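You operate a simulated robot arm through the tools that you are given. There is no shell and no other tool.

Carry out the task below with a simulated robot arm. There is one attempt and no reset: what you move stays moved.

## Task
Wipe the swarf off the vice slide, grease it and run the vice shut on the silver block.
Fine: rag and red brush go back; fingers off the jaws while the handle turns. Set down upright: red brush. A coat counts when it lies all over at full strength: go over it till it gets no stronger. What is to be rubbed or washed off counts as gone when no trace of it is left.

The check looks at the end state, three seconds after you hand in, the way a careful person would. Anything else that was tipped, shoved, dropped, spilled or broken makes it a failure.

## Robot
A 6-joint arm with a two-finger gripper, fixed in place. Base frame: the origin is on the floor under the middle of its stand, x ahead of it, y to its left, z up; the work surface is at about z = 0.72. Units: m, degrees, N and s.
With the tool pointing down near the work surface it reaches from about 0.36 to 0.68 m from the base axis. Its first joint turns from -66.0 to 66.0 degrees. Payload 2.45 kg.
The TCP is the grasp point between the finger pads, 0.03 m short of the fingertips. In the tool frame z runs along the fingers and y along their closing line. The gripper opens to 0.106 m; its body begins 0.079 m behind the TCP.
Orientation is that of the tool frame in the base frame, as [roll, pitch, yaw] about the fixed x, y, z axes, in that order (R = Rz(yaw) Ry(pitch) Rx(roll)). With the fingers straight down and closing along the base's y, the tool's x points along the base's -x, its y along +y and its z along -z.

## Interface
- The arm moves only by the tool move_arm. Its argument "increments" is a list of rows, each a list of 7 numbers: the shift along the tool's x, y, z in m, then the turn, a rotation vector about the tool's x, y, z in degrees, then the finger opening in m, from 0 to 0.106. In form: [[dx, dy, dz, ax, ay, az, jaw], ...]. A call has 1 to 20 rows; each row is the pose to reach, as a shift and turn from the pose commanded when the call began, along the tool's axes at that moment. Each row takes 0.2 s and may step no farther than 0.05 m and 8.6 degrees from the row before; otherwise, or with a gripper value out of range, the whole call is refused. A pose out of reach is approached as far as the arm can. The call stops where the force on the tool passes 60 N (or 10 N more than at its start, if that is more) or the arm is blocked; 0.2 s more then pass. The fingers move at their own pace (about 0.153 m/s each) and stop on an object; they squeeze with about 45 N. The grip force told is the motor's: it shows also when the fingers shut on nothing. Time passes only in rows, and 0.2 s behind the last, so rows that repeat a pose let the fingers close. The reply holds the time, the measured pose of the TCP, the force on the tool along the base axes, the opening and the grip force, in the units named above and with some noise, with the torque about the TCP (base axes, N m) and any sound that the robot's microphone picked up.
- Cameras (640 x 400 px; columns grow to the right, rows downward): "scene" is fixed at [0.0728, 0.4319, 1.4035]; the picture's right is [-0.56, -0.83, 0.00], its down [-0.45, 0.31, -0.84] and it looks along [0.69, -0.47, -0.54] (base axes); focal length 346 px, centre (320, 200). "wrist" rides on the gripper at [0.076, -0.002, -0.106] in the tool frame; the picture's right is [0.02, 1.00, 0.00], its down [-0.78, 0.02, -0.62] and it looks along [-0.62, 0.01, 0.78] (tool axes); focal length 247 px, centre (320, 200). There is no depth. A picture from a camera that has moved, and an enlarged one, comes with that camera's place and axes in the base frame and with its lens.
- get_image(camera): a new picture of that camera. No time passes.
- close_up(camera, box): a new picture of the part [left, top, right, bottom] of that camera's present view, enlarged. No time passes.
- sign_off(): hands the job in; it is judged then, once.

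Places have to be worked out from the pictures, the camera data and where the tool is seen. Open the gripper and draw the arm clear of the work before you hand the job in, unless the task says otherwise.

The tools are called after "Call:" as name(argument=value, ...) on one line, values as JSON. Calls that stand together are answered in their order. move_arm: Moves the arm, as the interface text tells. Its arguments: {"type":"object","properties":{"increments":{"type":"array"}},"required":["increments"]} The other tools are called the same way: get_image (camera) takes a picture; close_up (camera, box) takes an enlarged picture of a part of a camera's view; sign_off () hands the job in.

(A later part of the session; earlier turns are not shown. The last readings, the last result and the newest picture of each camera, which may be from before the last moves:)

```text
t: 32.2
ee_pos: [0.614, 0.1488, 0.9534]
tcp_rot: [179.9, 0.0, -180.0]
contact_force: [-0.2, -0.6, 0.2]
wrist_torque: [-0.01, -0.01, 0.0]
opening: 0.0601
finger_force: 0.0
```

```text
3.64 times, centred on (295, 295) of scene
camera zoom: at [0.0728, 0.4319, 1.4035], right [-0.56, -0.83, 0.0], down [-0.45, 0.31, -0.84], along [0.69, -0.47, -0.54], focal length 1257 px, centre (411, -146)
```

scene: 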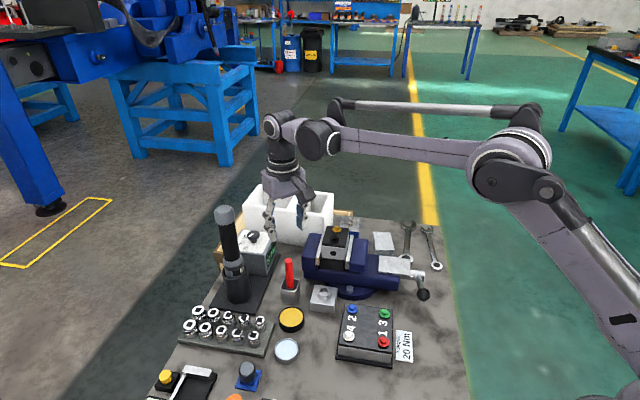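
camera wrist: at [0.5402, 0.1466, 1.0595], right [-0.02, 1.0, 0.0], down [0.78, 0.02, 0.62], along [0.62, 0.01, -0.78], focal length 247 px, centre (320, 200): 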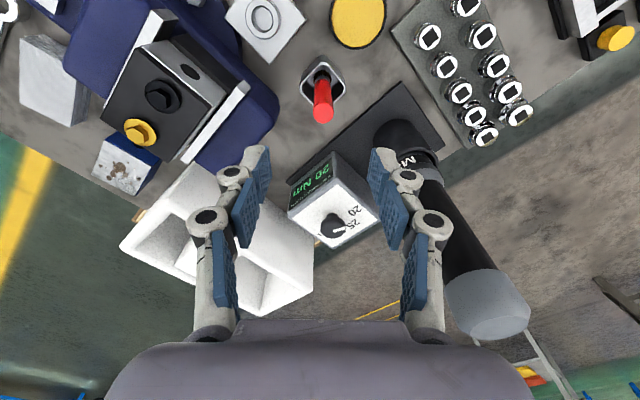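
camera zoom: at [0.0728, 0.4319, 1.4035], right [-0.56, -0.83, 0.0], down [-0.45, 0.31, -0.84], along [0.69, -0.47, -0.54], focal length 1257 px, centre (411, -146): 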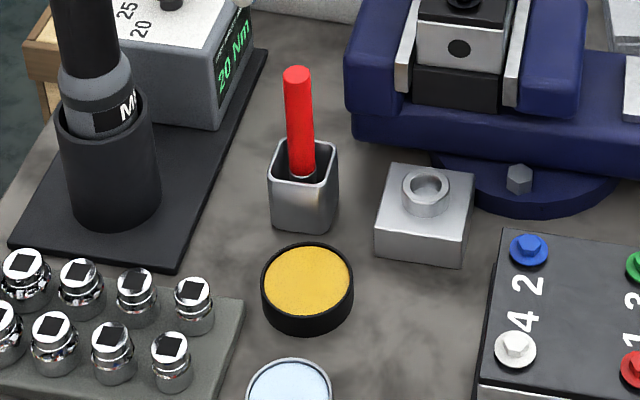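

The brush handle is about 18 mm thick, with its top at (0.617, 0.150, 0.84) and the cup rim at z ≈ 0.757. I lower to TCP z ≈ 0.806 with the fingers at 0.05, then look before closing.

Call:
move_arm(increments=[[-0.0015, 0.0015, 0.03, 0, 0, 0, 0.055], [-0.0015, 0.0015, 0.06, 0, 0, 0, 0.05], [-0.0015, 0.0015, 0.09, 0, 0, 0, 0.05], [-0.0015, 0.0015, 0.12, 0, 0, 0, 0.05], [-0.0015, 0.0015, 0.147, 0, 0, 0, 0.05], [-0.0015, 0.0015, 0.147, 0, 0, 0, 0.05]])

Call:
get_image(camera="wrist")

Call:
close_up(camera="scene", box=[250, 200, 340, 320])

```text
t: 33.6
ee_pos: [0.6179, 0.1516, 0.8062]
tcp_rot: [-179.9, 0.0, 180.0]
contact_force: [-0.5, -0.3, 0.1]
wrist_torque: [-0.03, 0.03, 0.03]
opening: 0.0497
finger_force: 0.1
```

```text
taken
camera wrist: at [0.5427, 0.149, 0.9125], right [-0.02, 1.0, 0.0], down [0.78, 0.02, 0.62], along [0.62, 0.01, -0.78], focal length 247 px, centre (320, 200)
```

wrist: 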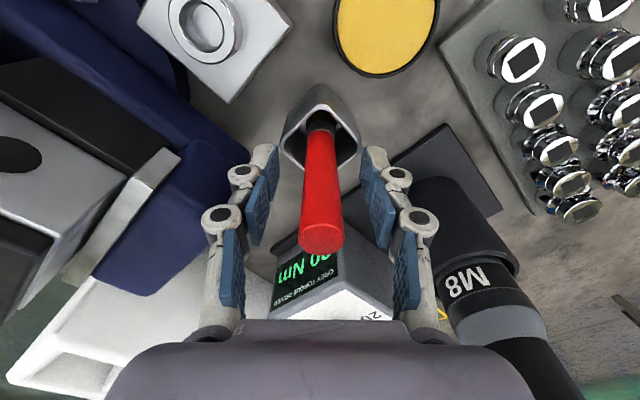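

```text
3.33 times, centred on (295, 260) of scene
camera zoom: at [0.0728, 0.4319, 1.4035], right [-0.56, -0.83, 0.0], down [-0.45, 0.31, -0.84], along [0.69, -0.47, -0.54], focal length 1152 px, centre (403, 0)
```

zoom: 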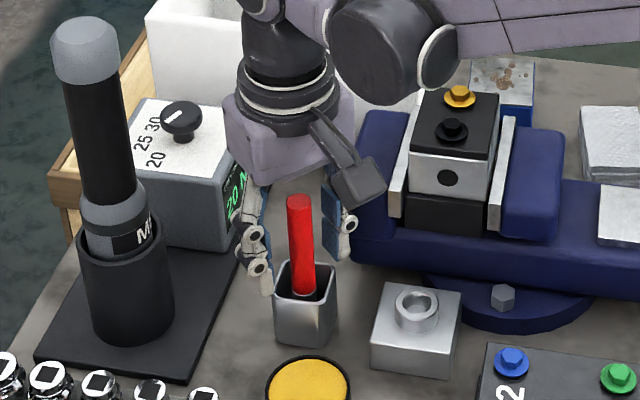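

The handle runs right through the grasp point in the wrist view, and the fingertips clear the cup rim. I close on the brush.

Call:
move_arm(increments=[[0, 0, 0, 0, 0, 0, 0.03], [0, 0, 0, 0, 0, 0, 0.01], [0, 0, 0, 0, 0, 0, 0.005], [0, 0, 0, 0, 0, 0, 0.005]])

Call:
get_image(camera="wrist")

```text
t: 34.6
ee_pos: [0.6183, 0.1512, 0.8062]
tcp_rot: [180.0, 0.0, 180.0]
contact_force: [-0.1, -0.4, 0.3]
wrist_torque: [0.01, 0.0, -0.02]
opening: 0.0159
finger_force: 42.3
```

```text
taken
camera wrist: at [0.5428, 0.1489, 0.9129], right [-0.02, 1.0, 0.0], down [0.78, 0.02, 0.62], along [0.62, 0.01, -0.78], focal length 247 px, centre (320, 200)
```

wrist: 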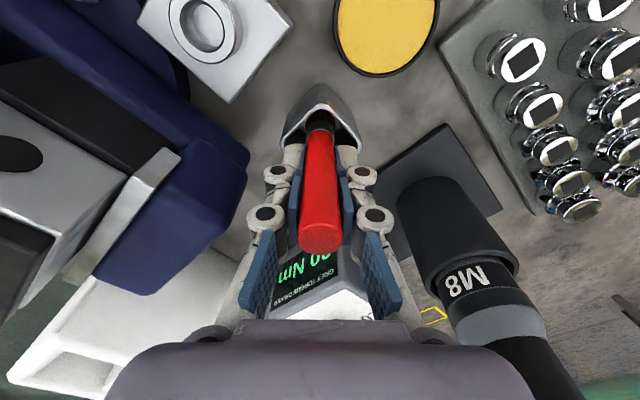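

The brush is gripped at 16 mm. I note the grip pose (0.618, 0.151, 0.806) for the return, and lift slowly straight up out of the cup.

Call:
move_arm(increments=[[0, 0, -0.01, 0, 0, 0, 0.005], [0, 0, -0.025, 0, 0, 0, 0.005], [0, 0, -0.05, 0, 0, 0, 0.005], [0, 0, -0.08, 0, 0, 0, 0.005], [0, 0, -0.1, 0, 0, 0, 0.005], [0, 0, -0.1, 0, 0, 0, 0.005]])

Call:
get_image(camera="wrist")

Call:
close_up(camera="scene", box=[250, 180, 340, 340])

```text
t: 36.0
ee_pos: [0.6174, 0.1501, 0.9071]
tcp_rot: [180.0, 0.0, 180.0]
contact_force: [-0.1, 0.6, 0.3]
wrist_torque: [0.0, 0.0, 0.01]
opening: 0.0161
finger_force: 41.5
```

```text
taken
camera wrist: at [0.5424, 0.1477, 1.0137], right [-0.02, 1.0, 0.0], down [0.78, 0.02, 0.62], along [0.62, 0.01, -0.78], focal length 247 px, centre (320, 200)
```

wrist: 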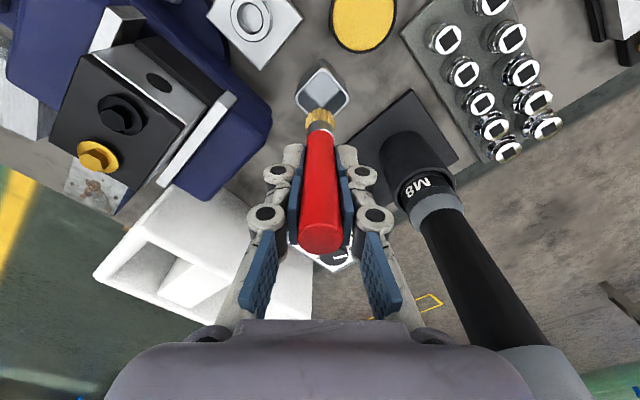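

```text
2.50 times, centred on (295, 260) of scene
camera zoom: at [0.0728, 0.4319, 1.4035], right [-0.56, -0.83, 0.0], down [-0.45, 0.31, -0.84], along [0.69, -0.47, -0.54], focal length 864 px, centre (382, 50)
```

zoom: 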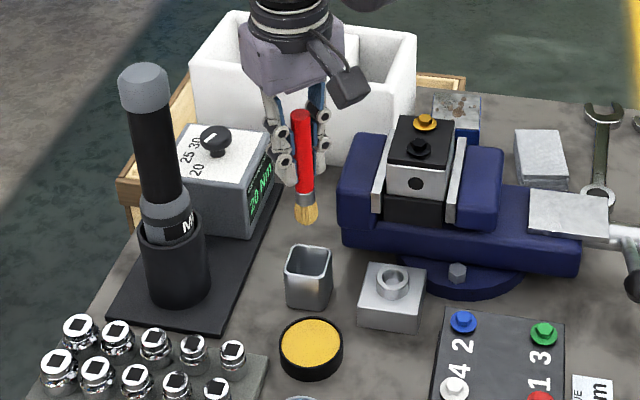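

The brush is free, and its bristle tips hang about 90 mm below the TCP. I carry it to above the amber grease tin near (0.55, 0.187), staying high.

Call:
move_arm(increments=[[0.02, 0.012, 0, 0, 0, 0, 0.005], [0.045, 0.025, 0, 0, 0, 0, 0.005], [0.067, 0.037, 0, 0, 0, 0, 0.005], [0.067, 0.037, 0.02, 0, 0, 0, 0.005], [0.067, 0.037, 0.037, 0, 0, 0, 0.005], [0.067, 0.037, 0.037, 0, 0, 0, 0.005]])

Call:
get_image(camera="wrist")

Call:
close_up(camera="scene", box=[250, 240, 340, 340])

```text
t: 37.4
ee_pos: [0.5504, 0.1873, 0.8692]
tcp_rot: [-179.9, 0.0, 179.9]
contact_force: [0.0, 0.9, 0.6]
wrist_torque: [0.0, 0.0, 0.01]
opening: 0.0159
finger_force: 41.8
```

```text
taken
camera wrist: at [0.4753, 0.1855, 0.9758], right [-0.02, 1.0, 0.0], down [0.78, 0.02, 0.62], along [0.62, 0.01, -0.78], focal length 247 px, centre (320, 200)
```

wrist: 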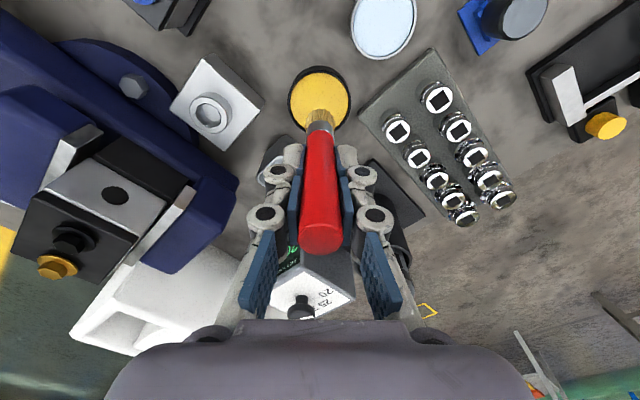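

```text
4.00 times, centred on (295, 290) of scene
camera zoom: at [0.0728, 0.4319, 1.4035], right [-0.56, -0.83, 0.0], down [-0.45, 0.31, -0.84], along [0.69, -0.47, -0.54], focal length 1382 px, centre (420, -160)
```

zoom: 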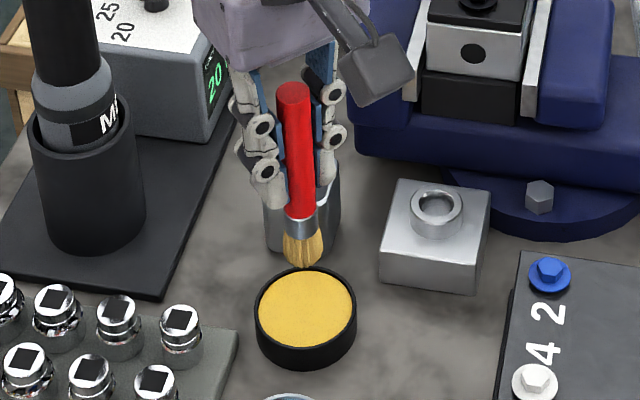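

The tin is centred near (0.547, 0.187), almost directly under the brush. I lower the bristles towards the grease in careful steps.

Call:
move_arm(increments=[[0.003, 0, 0.015, 0, 0, 0, 0.005], [0.003, 0, 0.028, 0, 0, 0, 0.005], [0.003, 0, 0.034, 0, 0, 0, 0.005], [0.003, 0, 0.034, 0, 0, 0, 0.005]])

Call:
close_up(camera="scene", box=[250, 240, 340, 340])

Call:
close_up(camera="wrist", box=[260, 40, 380, 150])

```text
t: 38.4
ee_pos: [0.5467, 0.1869, 0.8339]
tcp_rot: [-180.0, 0.1, -179.9]
contact_force: [-0.8, -0.6, -0.4]
wrist_torque: [0.0, 0.0, 0.01]
opening: 0.0161
finger_force: 42.3
```

```text
4.00 times, centred on (295, 290) of scene
camera zoom: at [0.0728, 0.4319, 1.4035], right [-0.56, -0.83, 0.0], down [-0.45, 0.31, -0.84], along [0.69, -0.47, -0.54], focal length 1382 px, centre (420, -160)
```

zoom: 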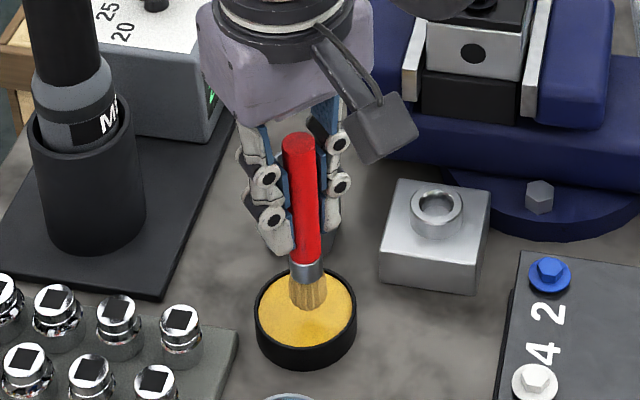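

```text
3.64 times, centred on (320, 95) of wrist
camera zoom: at [0.4728, 0.1855, 0.9418], right [-0.02, 1.0, 0.0], down [0.78, 0.02, 0.62], along [0.62, 0.01, -0.78], focal length 898 px, centre (320, 582)
```

zoom: 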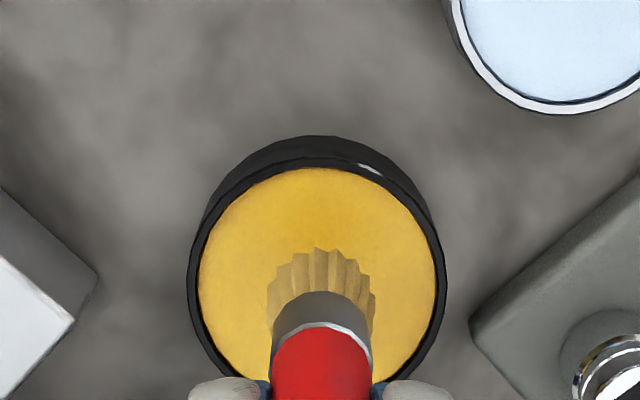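

The bristles are over the middle of the grease and just about at the surface. I lower a few millimetres more, watching the force.

Call:
move_arm(increments=[[0, 0, 0.003, 0, 0, 0, 0.005], [0, 0, 0.005, 0, 0, 0, 0.005]])

Call:
close_up(camera="wrist", box=[260, 40, 380, 150])

```text
t: 39.0
ee_pos: [0.547, 0.1867, 0.8306]
tcp_rot: [-179.9, 0.0, 180.0]
contact_force: [0.1, 1.2, -0.8]
wrist_torque: [-0.02, -0.03, 0.02]
opening: 0.016
finger_force: 42.2
```

```text
3.64 times, centred on (320, 95) of wrist
camera zoom: at [0.4725, 0.1852, 0.937], right [-0.02, 1.0, 0.0], down [0.78, 0.02, 0.62], along [0.62, 0.01, -0.78], focal length 898 px, centre (320, 582)
```

zoom: 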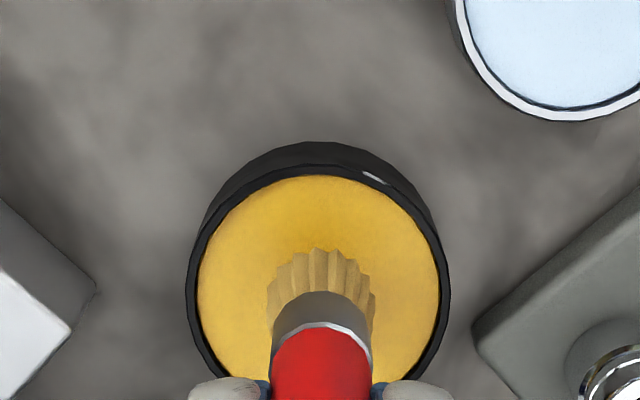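

No force yet. I continue down in small steps.

Call:
move_arm(increments=[[0, 0, 0.002, 0, 0, 0, 0.005], [0, 0, 0.004, 0, 0, 0, 0.005], [0, 0, 0.005, 0, 0, 0, 0.005]])

Call:
close_up(camera="scene", box=[265, 270, 325, 340])

```text
t: 39.8
ee_pos: [0.5476, 0.188, 0.8253]
tcp_rot: [179.9, 0.0, -180.0]
contact_force: [-0.5, 0.1, 0.5]
wrist_torque: [0.0, -0.03, 0.01]
opening: 0.0161
finger_force: 41.8
```

```text
5.71 times, centred on (295, 305) of scene
camera zoom: at [0.0728, 0.4319, 1.4035], right [-0.56, -0.83, 0.0], down [-0.45, 0.31, -0.84], along [0.69, -0.47, -0.54], focal length 1975 px, centre (463, -400)
```

zoom: 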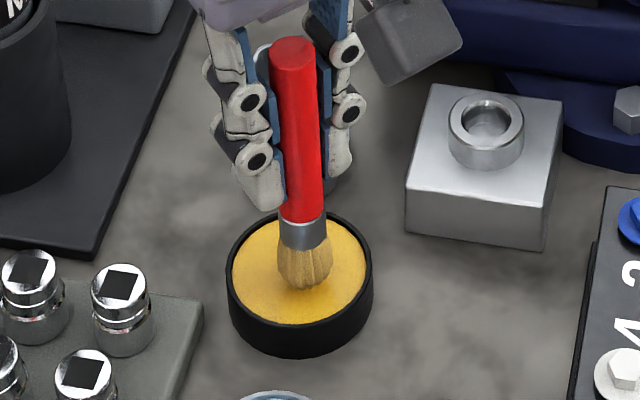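

The tip looks close to the surface but not in it. I go down another 5 mm.

Call:
move_arm(increments=[[0, 0, 0.002, 0, 0, 0, 0.005], [0, 0, 0.004, 0, 0, 0, 0.005], [0, 0, 0.005, 0, 0, 0, 0.005]])

Call:
close_up(camera="scene", box=[265, 270, 325, 340])

```text
t: 40.6
ee_pos: [0.5473, 0.1882, 0.8209]
tcp_rot: [179.9, -0.1, 180.0]
contact_force: [0.8, 0.2, 0.1]
wrist_torque: [0.01, 0.0, 0.03]
opening: 0.0158
finger_force: 42.3
```

```text
5.71 times, centred on (295, 305) of scene
camera zoom: at [0.0728, 0.4319, 1.4035], right [-0.56, -0.83, 0.0], down [-0.45, 0.31, -0.84], along [0.69, -0.47, -0.54], focal length 1975 px, centre (463, -400)
```

zoom: 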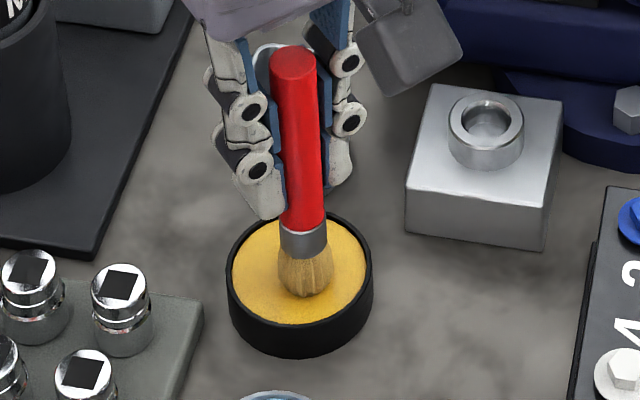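

The bristles may be starting to sink in. I go 4 mm deeper and compare.

Call:
move_arm(increments=[[0, 0, 0.002, 0, 0, 0, 0.005], [0, 0, 0.004, 0, 0, 0, 0.005], [0, 0, 0.004, 0, 0, 0, 0.005]])

Call:
close_up(camera="scene", box=[265, 270, 325, 340])

```text
t: 41.4
ee_pos: [0.5472, 0.1878, 0.8179]
tcp_rot: [-180.0, 0.1, -179.9]
contact_force: [-0.8, -0.7, 39.8]
wrist_torque: [-0.05, 0.25, 0.0]
opening: 0.016
finger_force: 42.3
```

```text
5.71 times, centred on (295, 305) of scene
camera zoom: at [0.0721, 0.4316, 1.4036], right [-0.56, -0.83, 0.0], down [-0.45, 0.31, -0.84], along [0.69, -0.47, -0.54], focal length 1975 px, centre (463, -400)
```

zoom: 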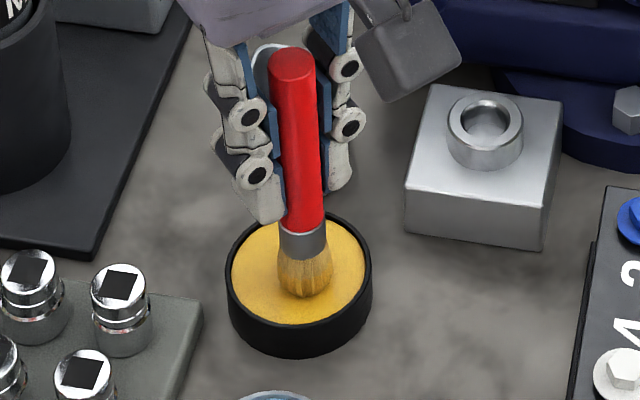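

39.8 N: the bristles met the grease at TCP z ≈ 0.819 and they now look amber, so the brush is loaded. I lift out and inspect it.

Call:
move_arm(increments=[[0, 0, -0.005, 0, 0, 0, 0.005], [0, 0, -0.03, 0, 0, 0, 0.005], [0, 0, -0.07, 0, 0, 0, 0.005], [0, 0, -0.1, 0, 0, 0, 0.005], [0, 0, -0.1, 0, 0, 0, 0.005]])

Call:
close_up(camera="scene", box=[250, 220, 340, 340])

Call:
close_up(camera="wrist", box=[220, 40, 420, 260])

```text
t: 42.6
ee_pos: [0.5471, 0.187, 0.9158]
tcp_rot: [180.0, -0.1, -179.9]
contact_force: [0.4, 0.3, 0.8]
wrist_torque: [0.0, 0.03, -0.01]
opening: 0.016
finger_force: 41.8
```

```text
3.33 times, centred on (295, 280) of scene
camera zoom: at [0.0728, 0.4319, 1.4035], right [-0.56, -0.83, 0.0], down [-0.45, 0.31, -0.84], along [0.69, -0.47, -0.54], focal length 1152 px, centre (403, -67)
```

zoom: 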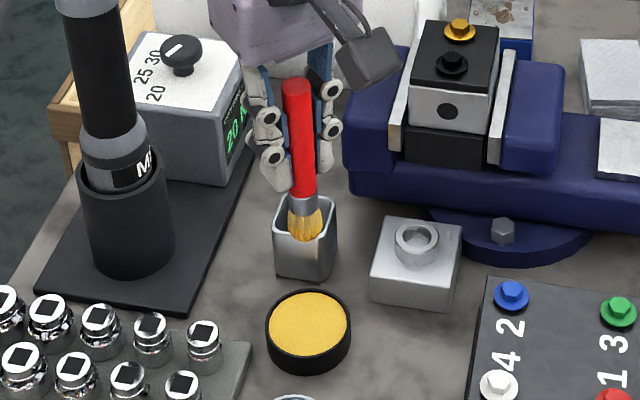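

```text
1.82 times, centred on (320, 150) of wrist
camera zoom: at [0.4721, 0.1854, 1.0225], right [-0.02, 1.0, 0.0], down [0.78, 0.02, 0.62], along [0.62, 0.01, -0.78], focal length 449 px, centre (320, 291)
```

zoom: 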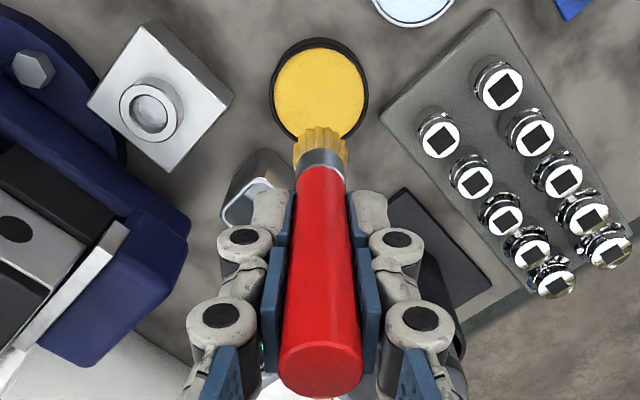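

The bristles are amber, the tin still stands in place, and the slide is next. I swing around the front of the vice, clear of jaw and handle, to above the slide.

Call:
move_arm(increments=[[0.019, -0.034, -0.024, 0, 0, 0, 0.005], [0.038, -0.068, -0.024, 0, 0, 0, 0.005], [0.058, -0.102, -0.024, 0, 0, 0, 0.005], [0.077, -0.137, -0.024, 0, 0, 0, 0.005], [0.068, -0.173, -0.024, 0, 0, 0, 0.005], [0.058, -0.21, -0.024, 0, 0, 0, 0.005], [0.049, -0.246, -0.024, 0, 0, 0, 0.005], [0.04, -0.282, -0.024, 0, 0, 0, 0.005], [0.04, -0.282, 0.015, 0, 0, 0, 0.005], [0.04, -0.282, 0.028, 0, 0, 0, 0.005], [0.04, -0.282, 0.028, 0, 0, 0, 0.005]])

Call:
get_image(camera="wrist")

Call:
close_up(camera="scene", box=[350, 200, 450, 310])

```text
t: 45.0
ee_pos: [0.5072, -0.095, 0.8872]
tcp_rot: [180.0, 0.0, -180.0]
contact_force: [0.2, 0.8, -1.2]
wrist_torque: [-0.03, -0.02, 0.02]
opening: 0.016
finger_force: 41.9
```

```text
taken
camera wrist: at [0.4325, -0.0974, 0.995], right [-0.02, 1.0, 0.0], down [0.78, 0.02, 0.62], along [0.62, 0.01, -0.78], focal length 247 px, centre (320, 200)
```

wrist: 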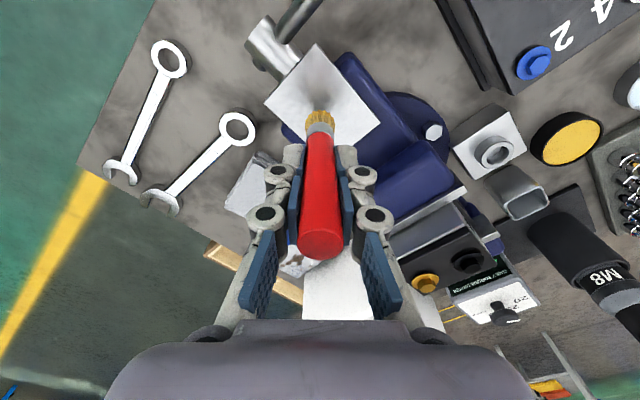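

```text
3.64 times, centred on (400, 255) of scene
camera zoom: at [0.0728, 0.4319, 1.4035], right [-0.56, -0.83, 0.0], down [-0.45, 0.31, -0.84], along [0.69, -0.47, -0.54], focal length 1257 px, centre (29, 0)
```

zoom: 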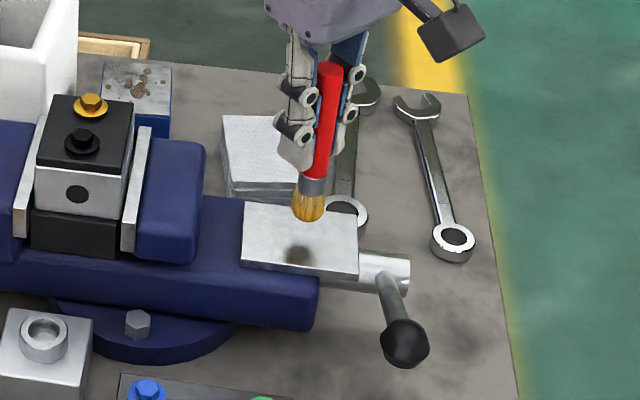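

The brush is over the middle of the slide. I lower it in small steps to find first contact.

Call:
move_arm(increments=[[0, 0, 0.006, 0, 0, 0, 0.005], [0, 0, 0.01, 0, 0, 0, 0.005], [0, 0, 0.012, 0, 0, 0, 0.005]])

Call:
close_up(camera="scene", box=[375, 230, 435, 290])

```text
t: 45.8
ee_pos: [0.5078, -0.0936, 0.8782]
tcp_rot: [-179.9, -0.1, 180.0]
contact_force: [0.7, -0.9, -0.6]
wrist_torque: [0.02, 0.0, -0.02]
opening: 0.0158
finger_force: 42.0
```

```text
6.67 times, centred on (405, 260) of scene
camera zoom: at [0.0728, 0.4319, 1.4035], right [-0.56, -0.83, 0.0], down [-0.45, 0.31, -0.84], along [0.69, -0.47, -0.54], focal length 2304 px, centre (-247, -200)
```

zoom: 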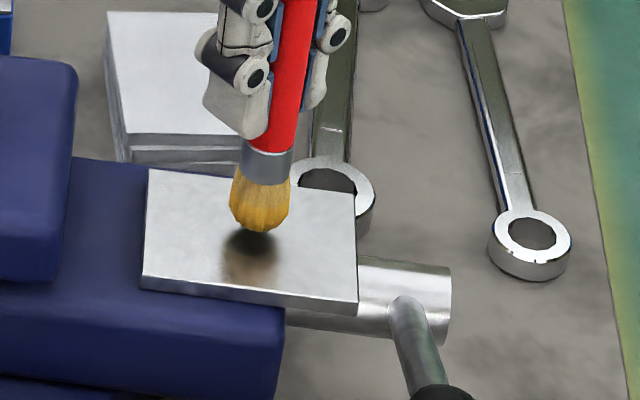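

A few millimetres remain to contact. I go down by 2 mm steps.

Call:
move_arm(increments=[[0, 0, 0.002, 0, 0, 0, 0.005], [0, 0, 0.004, 0, 0, 0, 0.005], [0, 0, 0.005, 0, 0, 0, 0.005]])

Call:
close_up(camera="scene", box=[375, 230, 435, 290])

```text
t: 46.6
ee_pos: [0.5067, -0.0946, 0.871]
tcp_rot: [179.9, 0.1, -180.0]
contact_force: [-0.7, 0.2, -0.3]
wrist_torque: [0.0, -0.05, -0.02]
opening: 0.0159
finger_force: 41.2
```

```text
6.67 times, centred on (405, 260) of scene
camera zoom: at [0.0728, 0.4319, 1.4035], right [-0.56, -0.83, 0.0], down [-0.45, 0.31, -0.84], along [0.69, -0.47, -0.54], focal length 2304 px, centre (-247, -200)
```

zoom: 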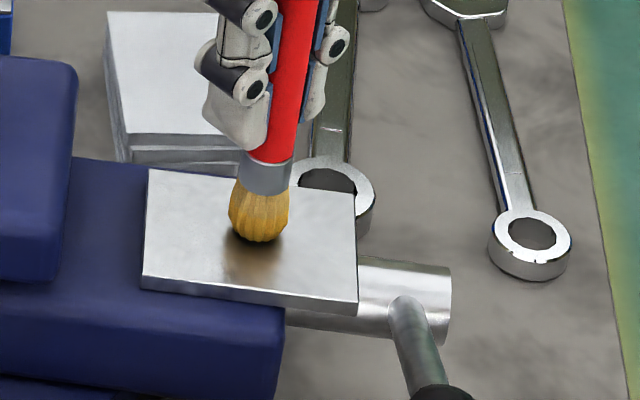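

The tip is almost touching its shadow. I go down 1 mm at a time.

Call:
move_arm(increments=[[0, 0, 0.001, 0, 0, 0, 0.005], [0, 0, 0.002, 0, 0, 0, 0.005]])

Call:
close_up(camera="scene", box=[375, 230, 435, 290])

```text
t: 47.2
ee_pos: [0.5074, -0.0938, 0.8705]
tcp_rot: [-179.9, -0.1, -180.0]
contact_force: [-0.8, 0.0, 10.2]
wrist_torque: [0.02, 0.09, -0.02]
opening: 0.0161
finger_force: 41.8
```

```text
6.67 times, centred on (405, 260) of scene
camera zoom: at [0.0727, 0.4319, 1.4035], right [-0.56, -0.83, 0.0], down [-0.45, 0.31, -0.84], along [0.69, -0.47, -0.54], focal length 2304 px, centre (-247, -200)
```

zoom: 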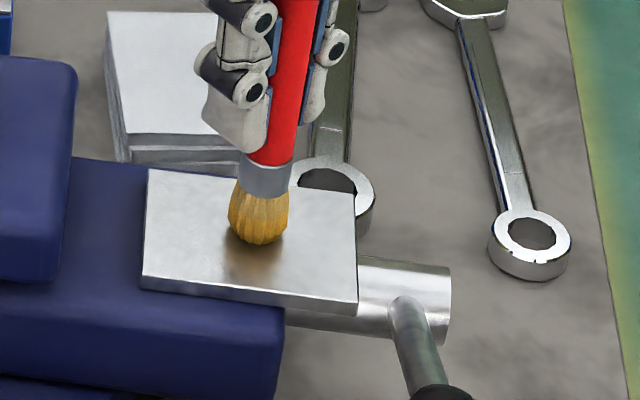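

Contact at 10 N. I draw a test stroke 24 mm along the slide axis and look for the grease mark.

Call:
move_arm(increments=[[-0.006, 0.006, 0, 0, 0, 0, 0.005], [-0.012, 0.012, 0, 0, 0, 0, 0.005], [-0.017, 0.017, 0, 0, 0, 0, 0.005], [-0.011, 0.011, 0, 0, 0, 0, 0.005], [-0.005, 0.005, 0, 0, 0, 0, 0.005], [0, 0, 0, 0, 0, 0, 0.005]])

Call:
close_up(camera="scene", box=[375, 230, 435, 290])

```text
t: 48.6
ee_pos: [0.507, -0.0944, 0.8705]
tcp_rot: [180.0, 0.2, 179.9]
contact_force: [3.2, 1.2, 8.1]
wrist_torque: [0.15, -0.13, 0.0]
opening: 0.0159
finger_force: 41.7
```

```text
6.67 times, centred on (405, 260) of scene
camera zoom: at [0.0727, 0.432, 1.4035], right [-0.56, -0.83, 0.0], down [-0.45, 0.31, -0.84], along [0.69, -0.47, -0.54], focal length 2304 px, centre (-247, -200)
```

zoom: 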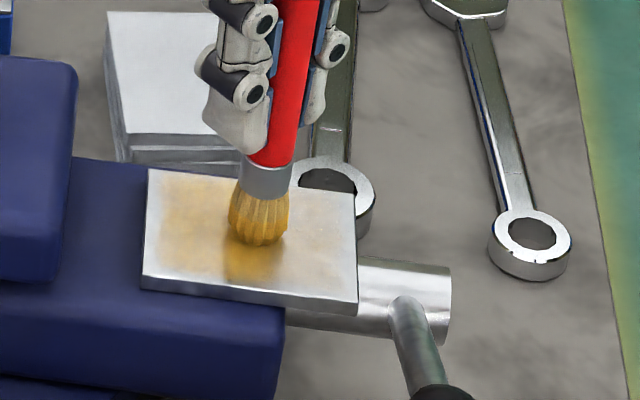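

The grease marks well, fading outwards from the stroke. The brush sits about 3 mm off the plate's middle, towards the handle, so I now raster the whole plate in lines 12 mm apart, first the half nearest the handle ball.

Call:
move_arm(increments=[[-0.0085, 0.0085, 0, 0, 0, 0, 0.005], [-0.017, 0.017, 0, 0, 0, 0, 0.005], [-0.0255, 0.0255, 0, 0, 0, 0, 0.005], [-0.017, 0.0339, 0, 0, 0, 0, 0.005], [-0.0085, 0.0255, 0, 0, 0, 0, 0.005], [0, 0.017, 0, 0, 0, 0, 0.005], [0.0085, 0.0085, 0, 0, 0, 0, 0.005], [0.017, 0, 0, 0, 0, 0, 0.005], [0.0255, -0.0085, 0, 0, 0, 0, 0.005], [0.0304, -0.0134, 0, 0, 0, 0, 0.005], [0.0389, -0.0049, 0, 0, 0, 0, 0.005], [0.0311, 0.0028, 0, 0, 0, 0, 0.005], [0.0226, 0.0113, 0, 0, 0, 0, 0.005], [0.0141, 0.0198, 0, 0, 0, 0, 0.005], [0.0057, 0.0283, 0, 0, 0, 0, 0.005], [-0.0028, 0.0368, 0, 0, 0, 0, 0.005], [-0.0085, 0.0424, 0, 0, 0, 0, 0.005], [-0.017, 0.0339, 0, 0, 0, 0, 0.005], [-0.017, 0.0255, 0, 0, 0, 0, 0.005], [-0.017, 0.017, 0, 0, 0, 0, 0.005]])

Call:
close_up(camera="scene", box=[375, 230, 435, 290])

```text
t: 52.8
ee_pos: [0.5236, -0.0769, 0.8694]
tcp_rot: [-180.0, 0.0, -180.0]
contact_force: [1.3, 2.7, 7.6]
wrist_torque: [0.23, 0.05, -0.01]
opening: 0.0162
finger_force: 41.7
```

```text
6.67 times, centred on (405, 260) of scene
camera zoom: at [0.0727, 0.432, 1.4035], right [-0.56, -0.83, 0.0], down [-0.45, 0.31, -0.84], along [0.69, -0.47, -0.54], focal length 2304 px, centre (-247, -200)
```

zoom: 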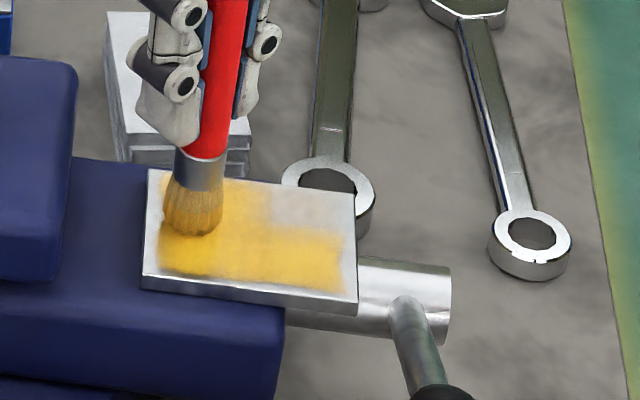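

Good cover so far, with a 4–5 mm rim still thin at the edges. I raster the other half and go closer to the edges.

Call:
move_arm(increments=[[0.0085, -0.0085, 0, 0, 0, 0, 0.005], [0.017, -0.017, 0, 0, 0, 0, 0.005], [0.0255, -0.0255, 0, 0, 0, 0, 0.005], [0.0339, -0.0339, 0, 0, 0, 0, 0.005], [0.041, -0.041, 0, 0, 0, 0, 0.005], [0.0325, -0.0495, 0, 0, 0, 0, 0.005], [0.024, -0.041, 0, 0, 0, 0, 0.005], [0.0156, -0.0325, 0, 0, 0, 0, 0.005], [0.0071, -0.024, 0, 0, 0, 0, 0.005], [-0.0014, -0.0156, 0, 0, 0, 0, 0.005], [-0.0099, -0.0071, 0, 0, 0, 0, 0.005], [-0.0184, 0.0014, 0, 0, 0, 0, 0.005], [-0.0283, -0.0057, 0, 0, 0, 0, 0.005], [-0.0212, -0.0156, 0, 0, 0, 0, 0.005], [-0.0127, -0.024, 0, 0, 0, 0, 0.005], [-0.0042, -0.0325, 0, 0, 0, 0, 0.005], [0.0042, -0.041, 0, 0, 0, 0, 0.005], [0.0127, -0.0495, 0, 0, 0, 0, 0.005], [0.0226, -0.0594, 0, 0, 0, 0, 0.005], [0.0311, -0.0509, 0, 0, 0, 0, 0.005]])

Call:
close_up(camera="scene", box=[375, 230, 435, 290])

```text
t: 57.0
ee_pos: [0.4937, -0.129, 0.8701]
tcp_rot: [180.0, 0.0, 179.9]
contact_force: [0.2, 0.5, -0.4]
wrist_torque: [0.0, 0.01, 0.01]
opening: 0.016
finger_force: 41.8
```

```text
6.67 times, centred on (405, 260) of scene
camera zoom: at [0.0728, 0.4319, 1.4035], right [-0.56, -0.83, 0.0], down [-0.45, 0.31, -0.84], along [0.69, -0.47, -0.54], focal length 2304 px, centre (-247, -200)
```

zoom: 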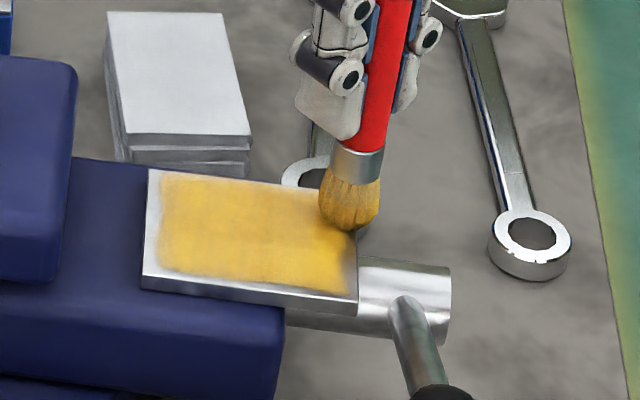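

The plate is mostly coated, but the force read zero here near the corner. I go back towards the middle at the same height to check contact.

Call:
move_arm(increments=[[-0.008, 0.009, 0, 0, 0, 0, 0.005], [-0.013, 0.025, 0, 0, 0, 0, 0.005], [-0.013, 0.034, 0, 0, 0, 0, 0.005]])

Call:
close_up(camera="scene", box=[375, 230, 435, 290])

```text
t: 57.8
ee_pos: [0.5062, -0.0936, 0.8693]
tcp_rot: [-180.0, 0.0, 180.0]
contact_force: [0.0, 0.5, -0.2]
wrist_torque: [-0.01, 0.03, 0.05]
opening: 0.0159
finger_force: 41.9
```

```text
6.67 times, centred on (405, 260) of scene
camera zoom: at [0.0728, 0.4319, 1.4035], right [-0.56, -0.83, 0.0], down [-0.45, 0.31, -0.84], along [0.69, -0.47, -0.54], focal length 2304 px, centre (-247, -200)
```

zoom: 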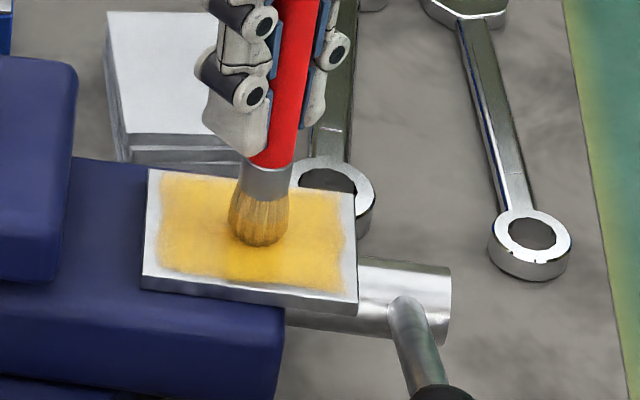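

The contact is gone at this height and the bristles look paler, so the brush has crept up a little and is running dry. I take it back over the tin to reload.

Call:
move_arm(increments=[[0, 0, -0.03, 0, 0, 0, 0.005], [0.005, 0.01, -0.07, 0, 0, 0, 0.005], [0.015, 0.05, -0.07, 0, 0, 0, 0.005], [0.026, 0.095, -0.07, 0, 0, 0, 0.005], [0.0365, 0.1445, -0.07, 0, 0, 0, 0.005], [0.018, 0.179, -0.07, 0, 0, 0, 0.005], [-0.002, 0.213, -0.07, 0, 0, 0, 0.005], [-0.021, 0.247, -0.065, 0, 0, 0, 0.005], [-0.0405, 0.2815, -0.045, 0, 0, 0, 0.005], [-0.0405, 0.2815, -0.01, 0, 0, 0, 0.005], [-0.0405, 0.2815, 0.02, 0, 0, 0, 0.005], [-0.0405, 0.2815, 0.042, 0, 0, 0, 0.005], [-0.0405, 0.2815, 0.046, 0, 0, 0, 0.005], [-0.0405, 0.2815, 0.046, 0, 0, 0, 0.005]])

Call:
close_up(camera="scene", box=[265, 270, 325, 340])

Call:
close_up(camera="scene", box=[375, 230, 435, 290])

```text
refused: row 5 steps farther than a row can; nothing moved
```

```text
5.71 times, centred on (295, 305) of scene
camera zoom: at [0.0728, 0.4319, 1.4035], right [-0.56, -0.83, 0.0], down [-0.45, 0.31, -0.84], along [0.69, -0.47, -0.54], focal length 1975 px, centre (463, -400)
```

zoom: 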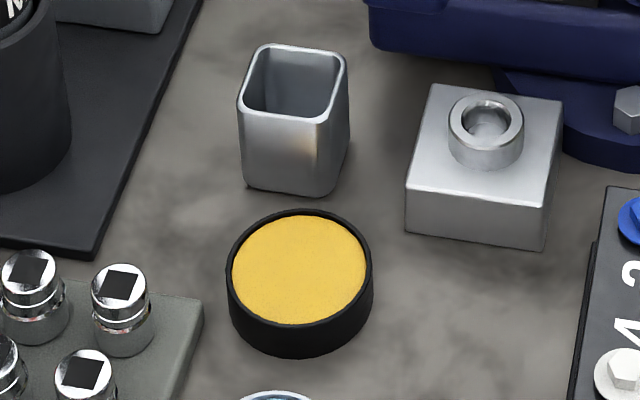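

```text
6.67 times, centred on (405, 260) of scene
camera zoom: at [0.0728, 0.4319, 1.4035], right [-0.56, -0.83, 0.0], down [-0.45, 0.31, -0.84], along [0.69, -0.47, -0.54], focal length 2304 px, centre (-247, -200)
```

zoom: 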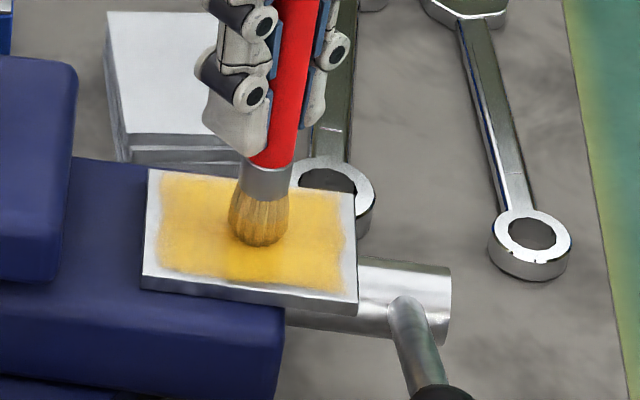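

The call was refused because one step was slightly over 50 mm; nothing moved. I repeat with shorter steps.

Call:
move_arm(increments=[[0, 0, -0.03, 0, 0, 0, 0.005], [0.004, 0.008, -0.07, 0, 0, 0, 0.005], [0.013, 0.045, -0.07, 0, 0, 0, 0.005], [0.022, 0.08, -0.07, 0, 0, 0, 0.005], [0.03, 0.115, -0.07, 0, 0, 0, 0.005], [0.0365, 0.1445, -0.07, 0, 0, 0, 0.005], [0.018, 0.179, -0.07, 0, 0, 0, 0.005], [-0.002, 0.213, -0.07, 0, 0, 0, 0.005], [-0.021, 0.247, -0.065, 0, 0, 0, 0.005], [-0.0405, 0.2815, -0.045, 0, 0, 0, 0.005], [-0.0405, 0.2815, -0.01, 0, 0, 0, 0.005], [-0.0405, 0.2815, 0.02, 0, 0, 0, 0.005], [-0.0405, 0.2815, 0.042, 0, 0, 0, 0.005], [-0.0405, 0.2815, 0.046, 0, 0, 0, 0.005], [-0.0405, 0.2815, 0.046, 0, 0, 0, 0.005]])

Call:
close_up(camera="scene", box=[265, 270, 325, 340])

Call:
close_up(camera="scene", box=[375, 230, 435, 290])

```text
t: 61.0
ee_pos: [0.5457, 0.1872, 0.8217]
tcp_rot: [179.9, 0.0, 179.9]
contact_force: [0.1, -0.1, -0.5]
wrist_torque: [0.01, 0.0, -0.01]
opening: 0.0162
finger_force: 41.8
```

```text
5.71 times, centred on (295, 305) of scene
camera zoom: at [0.0728, 0.4319, 1.4035], right [-0.56, -0.83, 0.0], down [-0.45, 0.31, -0.84], along [0.69, -0.47, -0.54], focal length 1975 px, centre (463, -400)
```

zoom: 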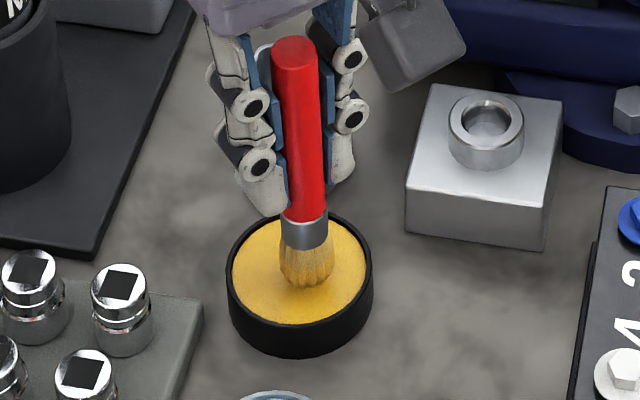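

```text
6.67 times, centred on (405, 260) of scene
camera zoom: at [0.0728, 0.4319, 1.4035], right [-0.56, -0.83, 0.0], down [-0.45, 0.31, -0.84], along [0.69, -0.47, -0.54], focal length 2304 px, centre (-247, -200)
```

zoom: 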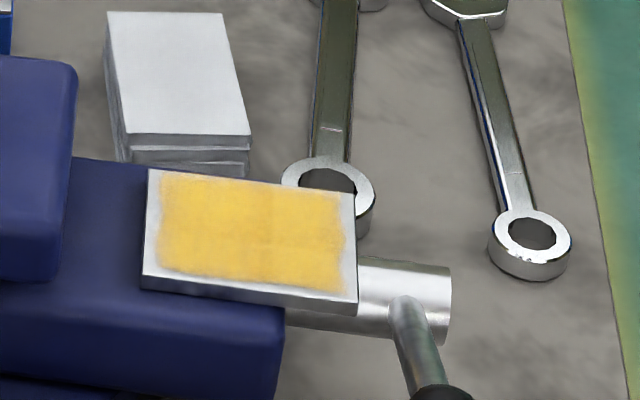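

The coat is fairly even inside, with a bare rim of 3–5 mm. The brush hangs just above the grease, so I lower until it touches.

Call:
move_arm(increments=[[0, 0, 0.002, 0, 0, 0, 0.005], [0, 0, 0.0035, 0, 0, 0, 0.005]])

Call:
close_up(camera="scene", box=[265, 270, 325, 340])

```text
t: 61.6
ee_pos: [0.5458, 0.1879, 0.8192]
tcp_rot: [-179.9, 0.0, -180.0]
contact_force: [-0.1, 0.7, 0.1]
wrist_torque: [-0.03, 0.0, 0.0]
opening: 0.016
finger_force: 41.6
```

```text
5.71 times, centred on (295, 305) of scene
camera zoom: at [0.0728, 0.4319, 1.4035], right [-0.56, -0.83, 0.0], down [-0.45, 0.31, -0.84], along [0.69, -0.47, -0.54], focal length 1975 px, centre (463, -400)
```

zoom: 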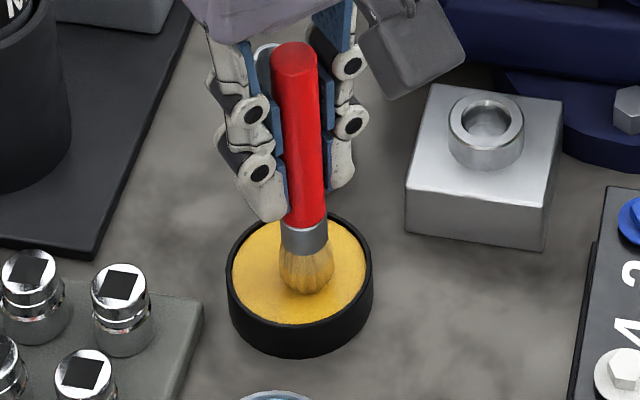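

Still free. I lower another 1.5 mm in half-millimetre steps.

Call:
move_arm(increments=[[0, 0, 0.0005, 0, 0, 0, 0.005], [0, 0, 0.001, 0, 0, 0, 0.005], [0, 0, 0.0015, 0, 0, 0, 0.005]])

Call:
close_up(camera="scene", box=[265, 270, 325, 340])

```text
t: 62.4
ee_pos: [0.5474, 0.1858, 0.8192]
tcp_rot: [-180.0, 0.0, -179.9]
contact_force: [-0.3, -0.2, -0.7]
wrist_torque: [0.01, -0.01, 0.03]
opening: 0.016
finger_force: 41.9
```

```text
5.71 times, centred on (295, 305) of scene
camera zoom: at [0.0728, 0.4319, 1.4035], right [-0.56, -0.83, 0.0], down [-0.45, 0.31, -0.84], along [0.69, -0.47, -0.54], focal length 1975 px, centre (463, -400)
```

zoom: 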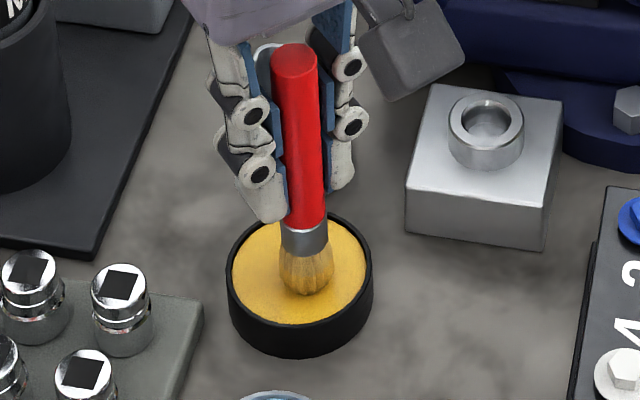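

Still no touch. I go down 2 mm more.

Call:
move_arm(increments=[[0, 0, 0.0007, 0, 0, 0, 0.005], [0, 0, 0.0014, 0, 0, 0, 0.005], [0, 0, 0.002, 0, 0, 0, 0.005]])

Call:
close_up(camera="scene", box=[265, 270, 325, 340])

```text
t: 63.2
ee_pos: [0.5473, 0.1852, 0.8171]
tcp_rot: [-179.9, 0.1, -180.0]
contact_force: [0.7, 1.0, 19.4]
wrist_torque: [0.0, 0.03, -0.02]
opening: 0.0156
finger_force: 41.8
```

```text
5.71 times, centred on (295, 305) of scene
camera zoom: at [0.0725, 0.4318, 1.4036], right [-0.56, -0.83, 0.0], down [-0.45, 0.31, -0.84], along [0.69, -0.47, -0.54], focal length 1975 px, centre (463, -400)
```

zoom: 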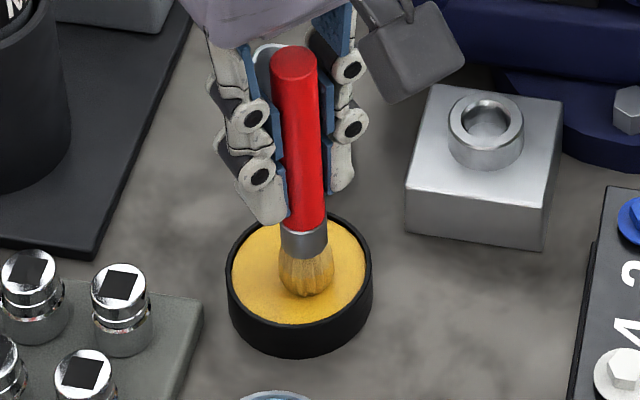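

Touched at 19 N. I stay for a moment so the brush takes up grease, then lift slightly and look.

Call:
move_arm(increments=[[0, 0, 0, 0, 0, 0, 0.005], [0, 0, 0, 0, 0, 0, 0.005], [0, 0, -0.004, 0, 0, 0, 0.005], [0, 0, -0.03, 0, 0, 0, 0.005], [0, 0, -0.06, 0, 0, 0, 0.005], [0, 0, -0.06, 0, 0, 0, 0.005]])

Call:
close_up(camera="scene", box=[265, 250, 325, 340])

```text
t: 64.6
ee_pos: [0.5454, 0.1866, 0.8776]
tcp_rot: [-180.0, -0.1, -180.0]
contact_force: [0.8, -0.2, -0.2]
wrist_torque: [-0.02, -0.01, 0.02]
opening: 0.016
finger_force: 41.6
```

```text
4.44 times, centred on (295, 295) of scene
camera zoom: at [0.0728, 0.4319, 1.4035], right [-0.56, -0.83, 0.0], down [-0.45, 0.31, -0.84], along [0.69, -0.47, -0.54], focal length 1536 px, centre (431, -222)
```

zoom: 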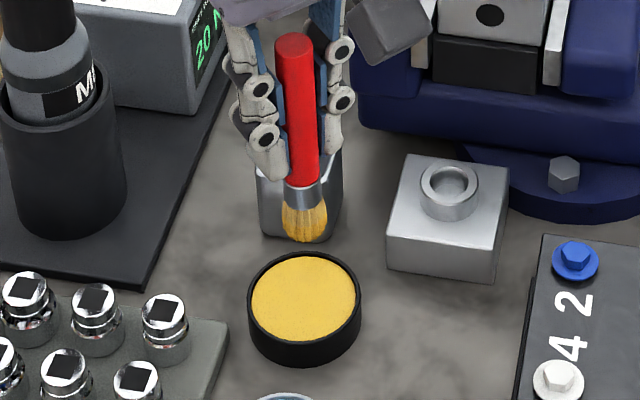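

Amber again. Back to the slide by the same way, stopping just above it.

Call:
move_arm(increments=[[0.0, 0.0, -0.035, 0, 0, 0, 0.005], [0.019, -0.03, -0.06, 0, 0, 0, 0.005], [0.038, -0.068, -0.063, 0, 0, 0, 0.005], [0.058, -0.102, -0.063, 0, 0, 0, 0.005], [0.077, -0.137, -0.063, 0, 0, 0, 0.005], [0.068, -0.173, -0.063, 0, 0, 0, 0.005], [0.058, -0.21, -0.063, 0, 0, 0, 0.005], [0.049, -0.246, -0.063, 0, 0, 0, 0.005], [0.0405, -0.2815, -0.063, 0, 0, 0, 0.005], [0.0405, -0.2815, -0.02, 0, 0, 0, 0.005], [0.0405, -0.2815, 0.003, 0, 0, 0, 0.005], [0.0405, -0.2815, 0.006, 0, 0, 0, 0.005], [0.0405, -0.2815, 0.006, 0, 0, 0, 0.005]])

Call:
close_up(camera="scene", box=[375, 230, 435, 290])

```text
t: 67.4
ee_pos: [0.5062, -0.094, 0.8707]
tcp_rot: [-179.9, 0.0, 179.9]
contact_force: [-0.4, -0.8, -0.1]
wrist_torque: [-0.02, -0.02, 0.0]
opening: 0.016
finger_force: 41.7
```

```text
6.67 times, centred on (405, 260) of scene
camera zoom: at [0.0728, 0.4319, 1.4035], right [-0.56, -0.83, 0.0], down [-0.45, 0.31, -0.84], along [0.69, -0.47, -0.54], focal length 2304 px, centre (-247, -200)
```

zoom: 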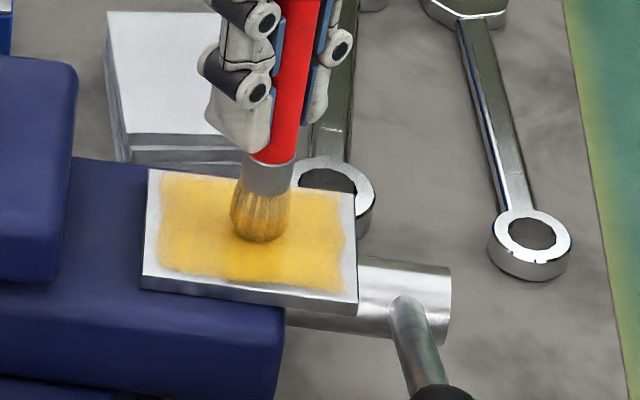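

I lower in sub-millimetre steps to find about 10 N.

Call:
move_arm(increments=[[0, 0, 0.0007, 0, 0, 0, 0.005], [0, 0, 0.0014, 0, 0, 0, 0.005], [0, 0, 0.002, 0, 0, 0, 0.005]])

```text
t: 68.2
ee_pos: [0.5073, -0.0944, 0.8692]
tcp_rot: [-180.0, 0.0, 179.9]
contact_force: [0.4, -0.3, 16.6]
wrist_torque: [-0.01, 0.02, -0.01]
opening: 0.0162
finger_force: 41.6
```

16.6 N is a fair press. I make the second pass over the outer half and its edges.

Call:
move_arm(increments=[[-0.0085, 0.0085, -0.0003, 0, 0, 0, 0.005], [-0.017, 0.017, -0.0003, 0, 0, 0, 0.005], [-0.0255, 0.0255, -0.0003, 0, 0, 0, 0.005], [-0.0184, 0.0354, -0.0003, 0, 0, 0, 0.005], [-0.0099, 0.0438, -0.0003, 0, 0, 0, 0.005], [0, 0.0368, -0.0003, 0, 0, 0, 0.005], [0.0085, 0.0283, -0.0003, 0, 0, 0, 0.005], [0.017, 0.0198, -0.0003, 0, 0, 0, 0.005], [0.0255, 0.0113, -0.0003, 0, 0, 0, 0.005], [0.0339, 0.0028, -0.0003, 0, 0, 0, 0.005], [0.0417, -0.0049, -0.0003, 0, 0, 0, 0.005], [0.0332, -0.0134, -0.0003, 0, 0, 0, 0.005], [0.024, -0.0057, -0.0003, 0, 0, 0, 0.005], [0.0156, 0.0028, -0.0003, 0, 0, 0, 0.005], [0.0071, 0.0113, -0.0003, 0, 0, 0, 0.005], [-0.0014, 0.0198, -0.0003, 0, 0, 0, 0.005], [-0.0099, 0.0283, -0.0003, 0, 0, 0, 0.005], [-0.0198, 0.0311, -0.0003, 0, 0, 0, 0.005], [-0.0212, 0.0212, -0.0003, 0, 0, 0, 0.005], [-0.0141, 0.0141, -0.0003, 0, 0, 0, 0.005]])

Call:
close_up(camera="scene", box=[375, 230, 435, 290])

```text
t: 72.4
ee_pos: [0.5204, -0.0807, 0.8691]
tcp_rot: [179.9, 0.0, -179.9]
contact_force: [0.1, 0.7, -0.7]
wrist_torque: [0.02, 0.01, -0.02]
opening: 0.0161
finger_force: 41.4
```

```text
6.67 times, centred on (405, 260) of scene
camera zoom: at [0.0728, 0.4319, 1.4035], right [-0.56, -0.83, 0.0], down [-0.45, 0.31, -0.84], along [0.69, -0.47, -0.54], focal length 2304 px, centre (-247, -200)
```

zoom: 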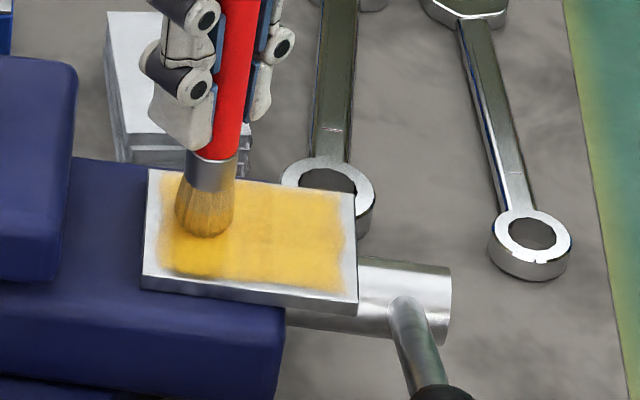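

The left part is stronger, but contact was lost again along the way. I re-press in small steps here.

Call:
move_arm(increments=[[0, 0, 0.0007, 0, 0, 0, 0.005], [0, 0, 0.0012, 0, 0, 0, 0.005]])

```text
t: 73.0
ee_pos: [0.5207, -0.0801, 0.8684]
tcp_rot: [180.0, 0.1, -180.0]
contact_force: [0.5, 0.0, 25.3]
wrist_torque: [0.0, 0.12, 0.02]
opening: 0.016
finger_force: 42.5
```

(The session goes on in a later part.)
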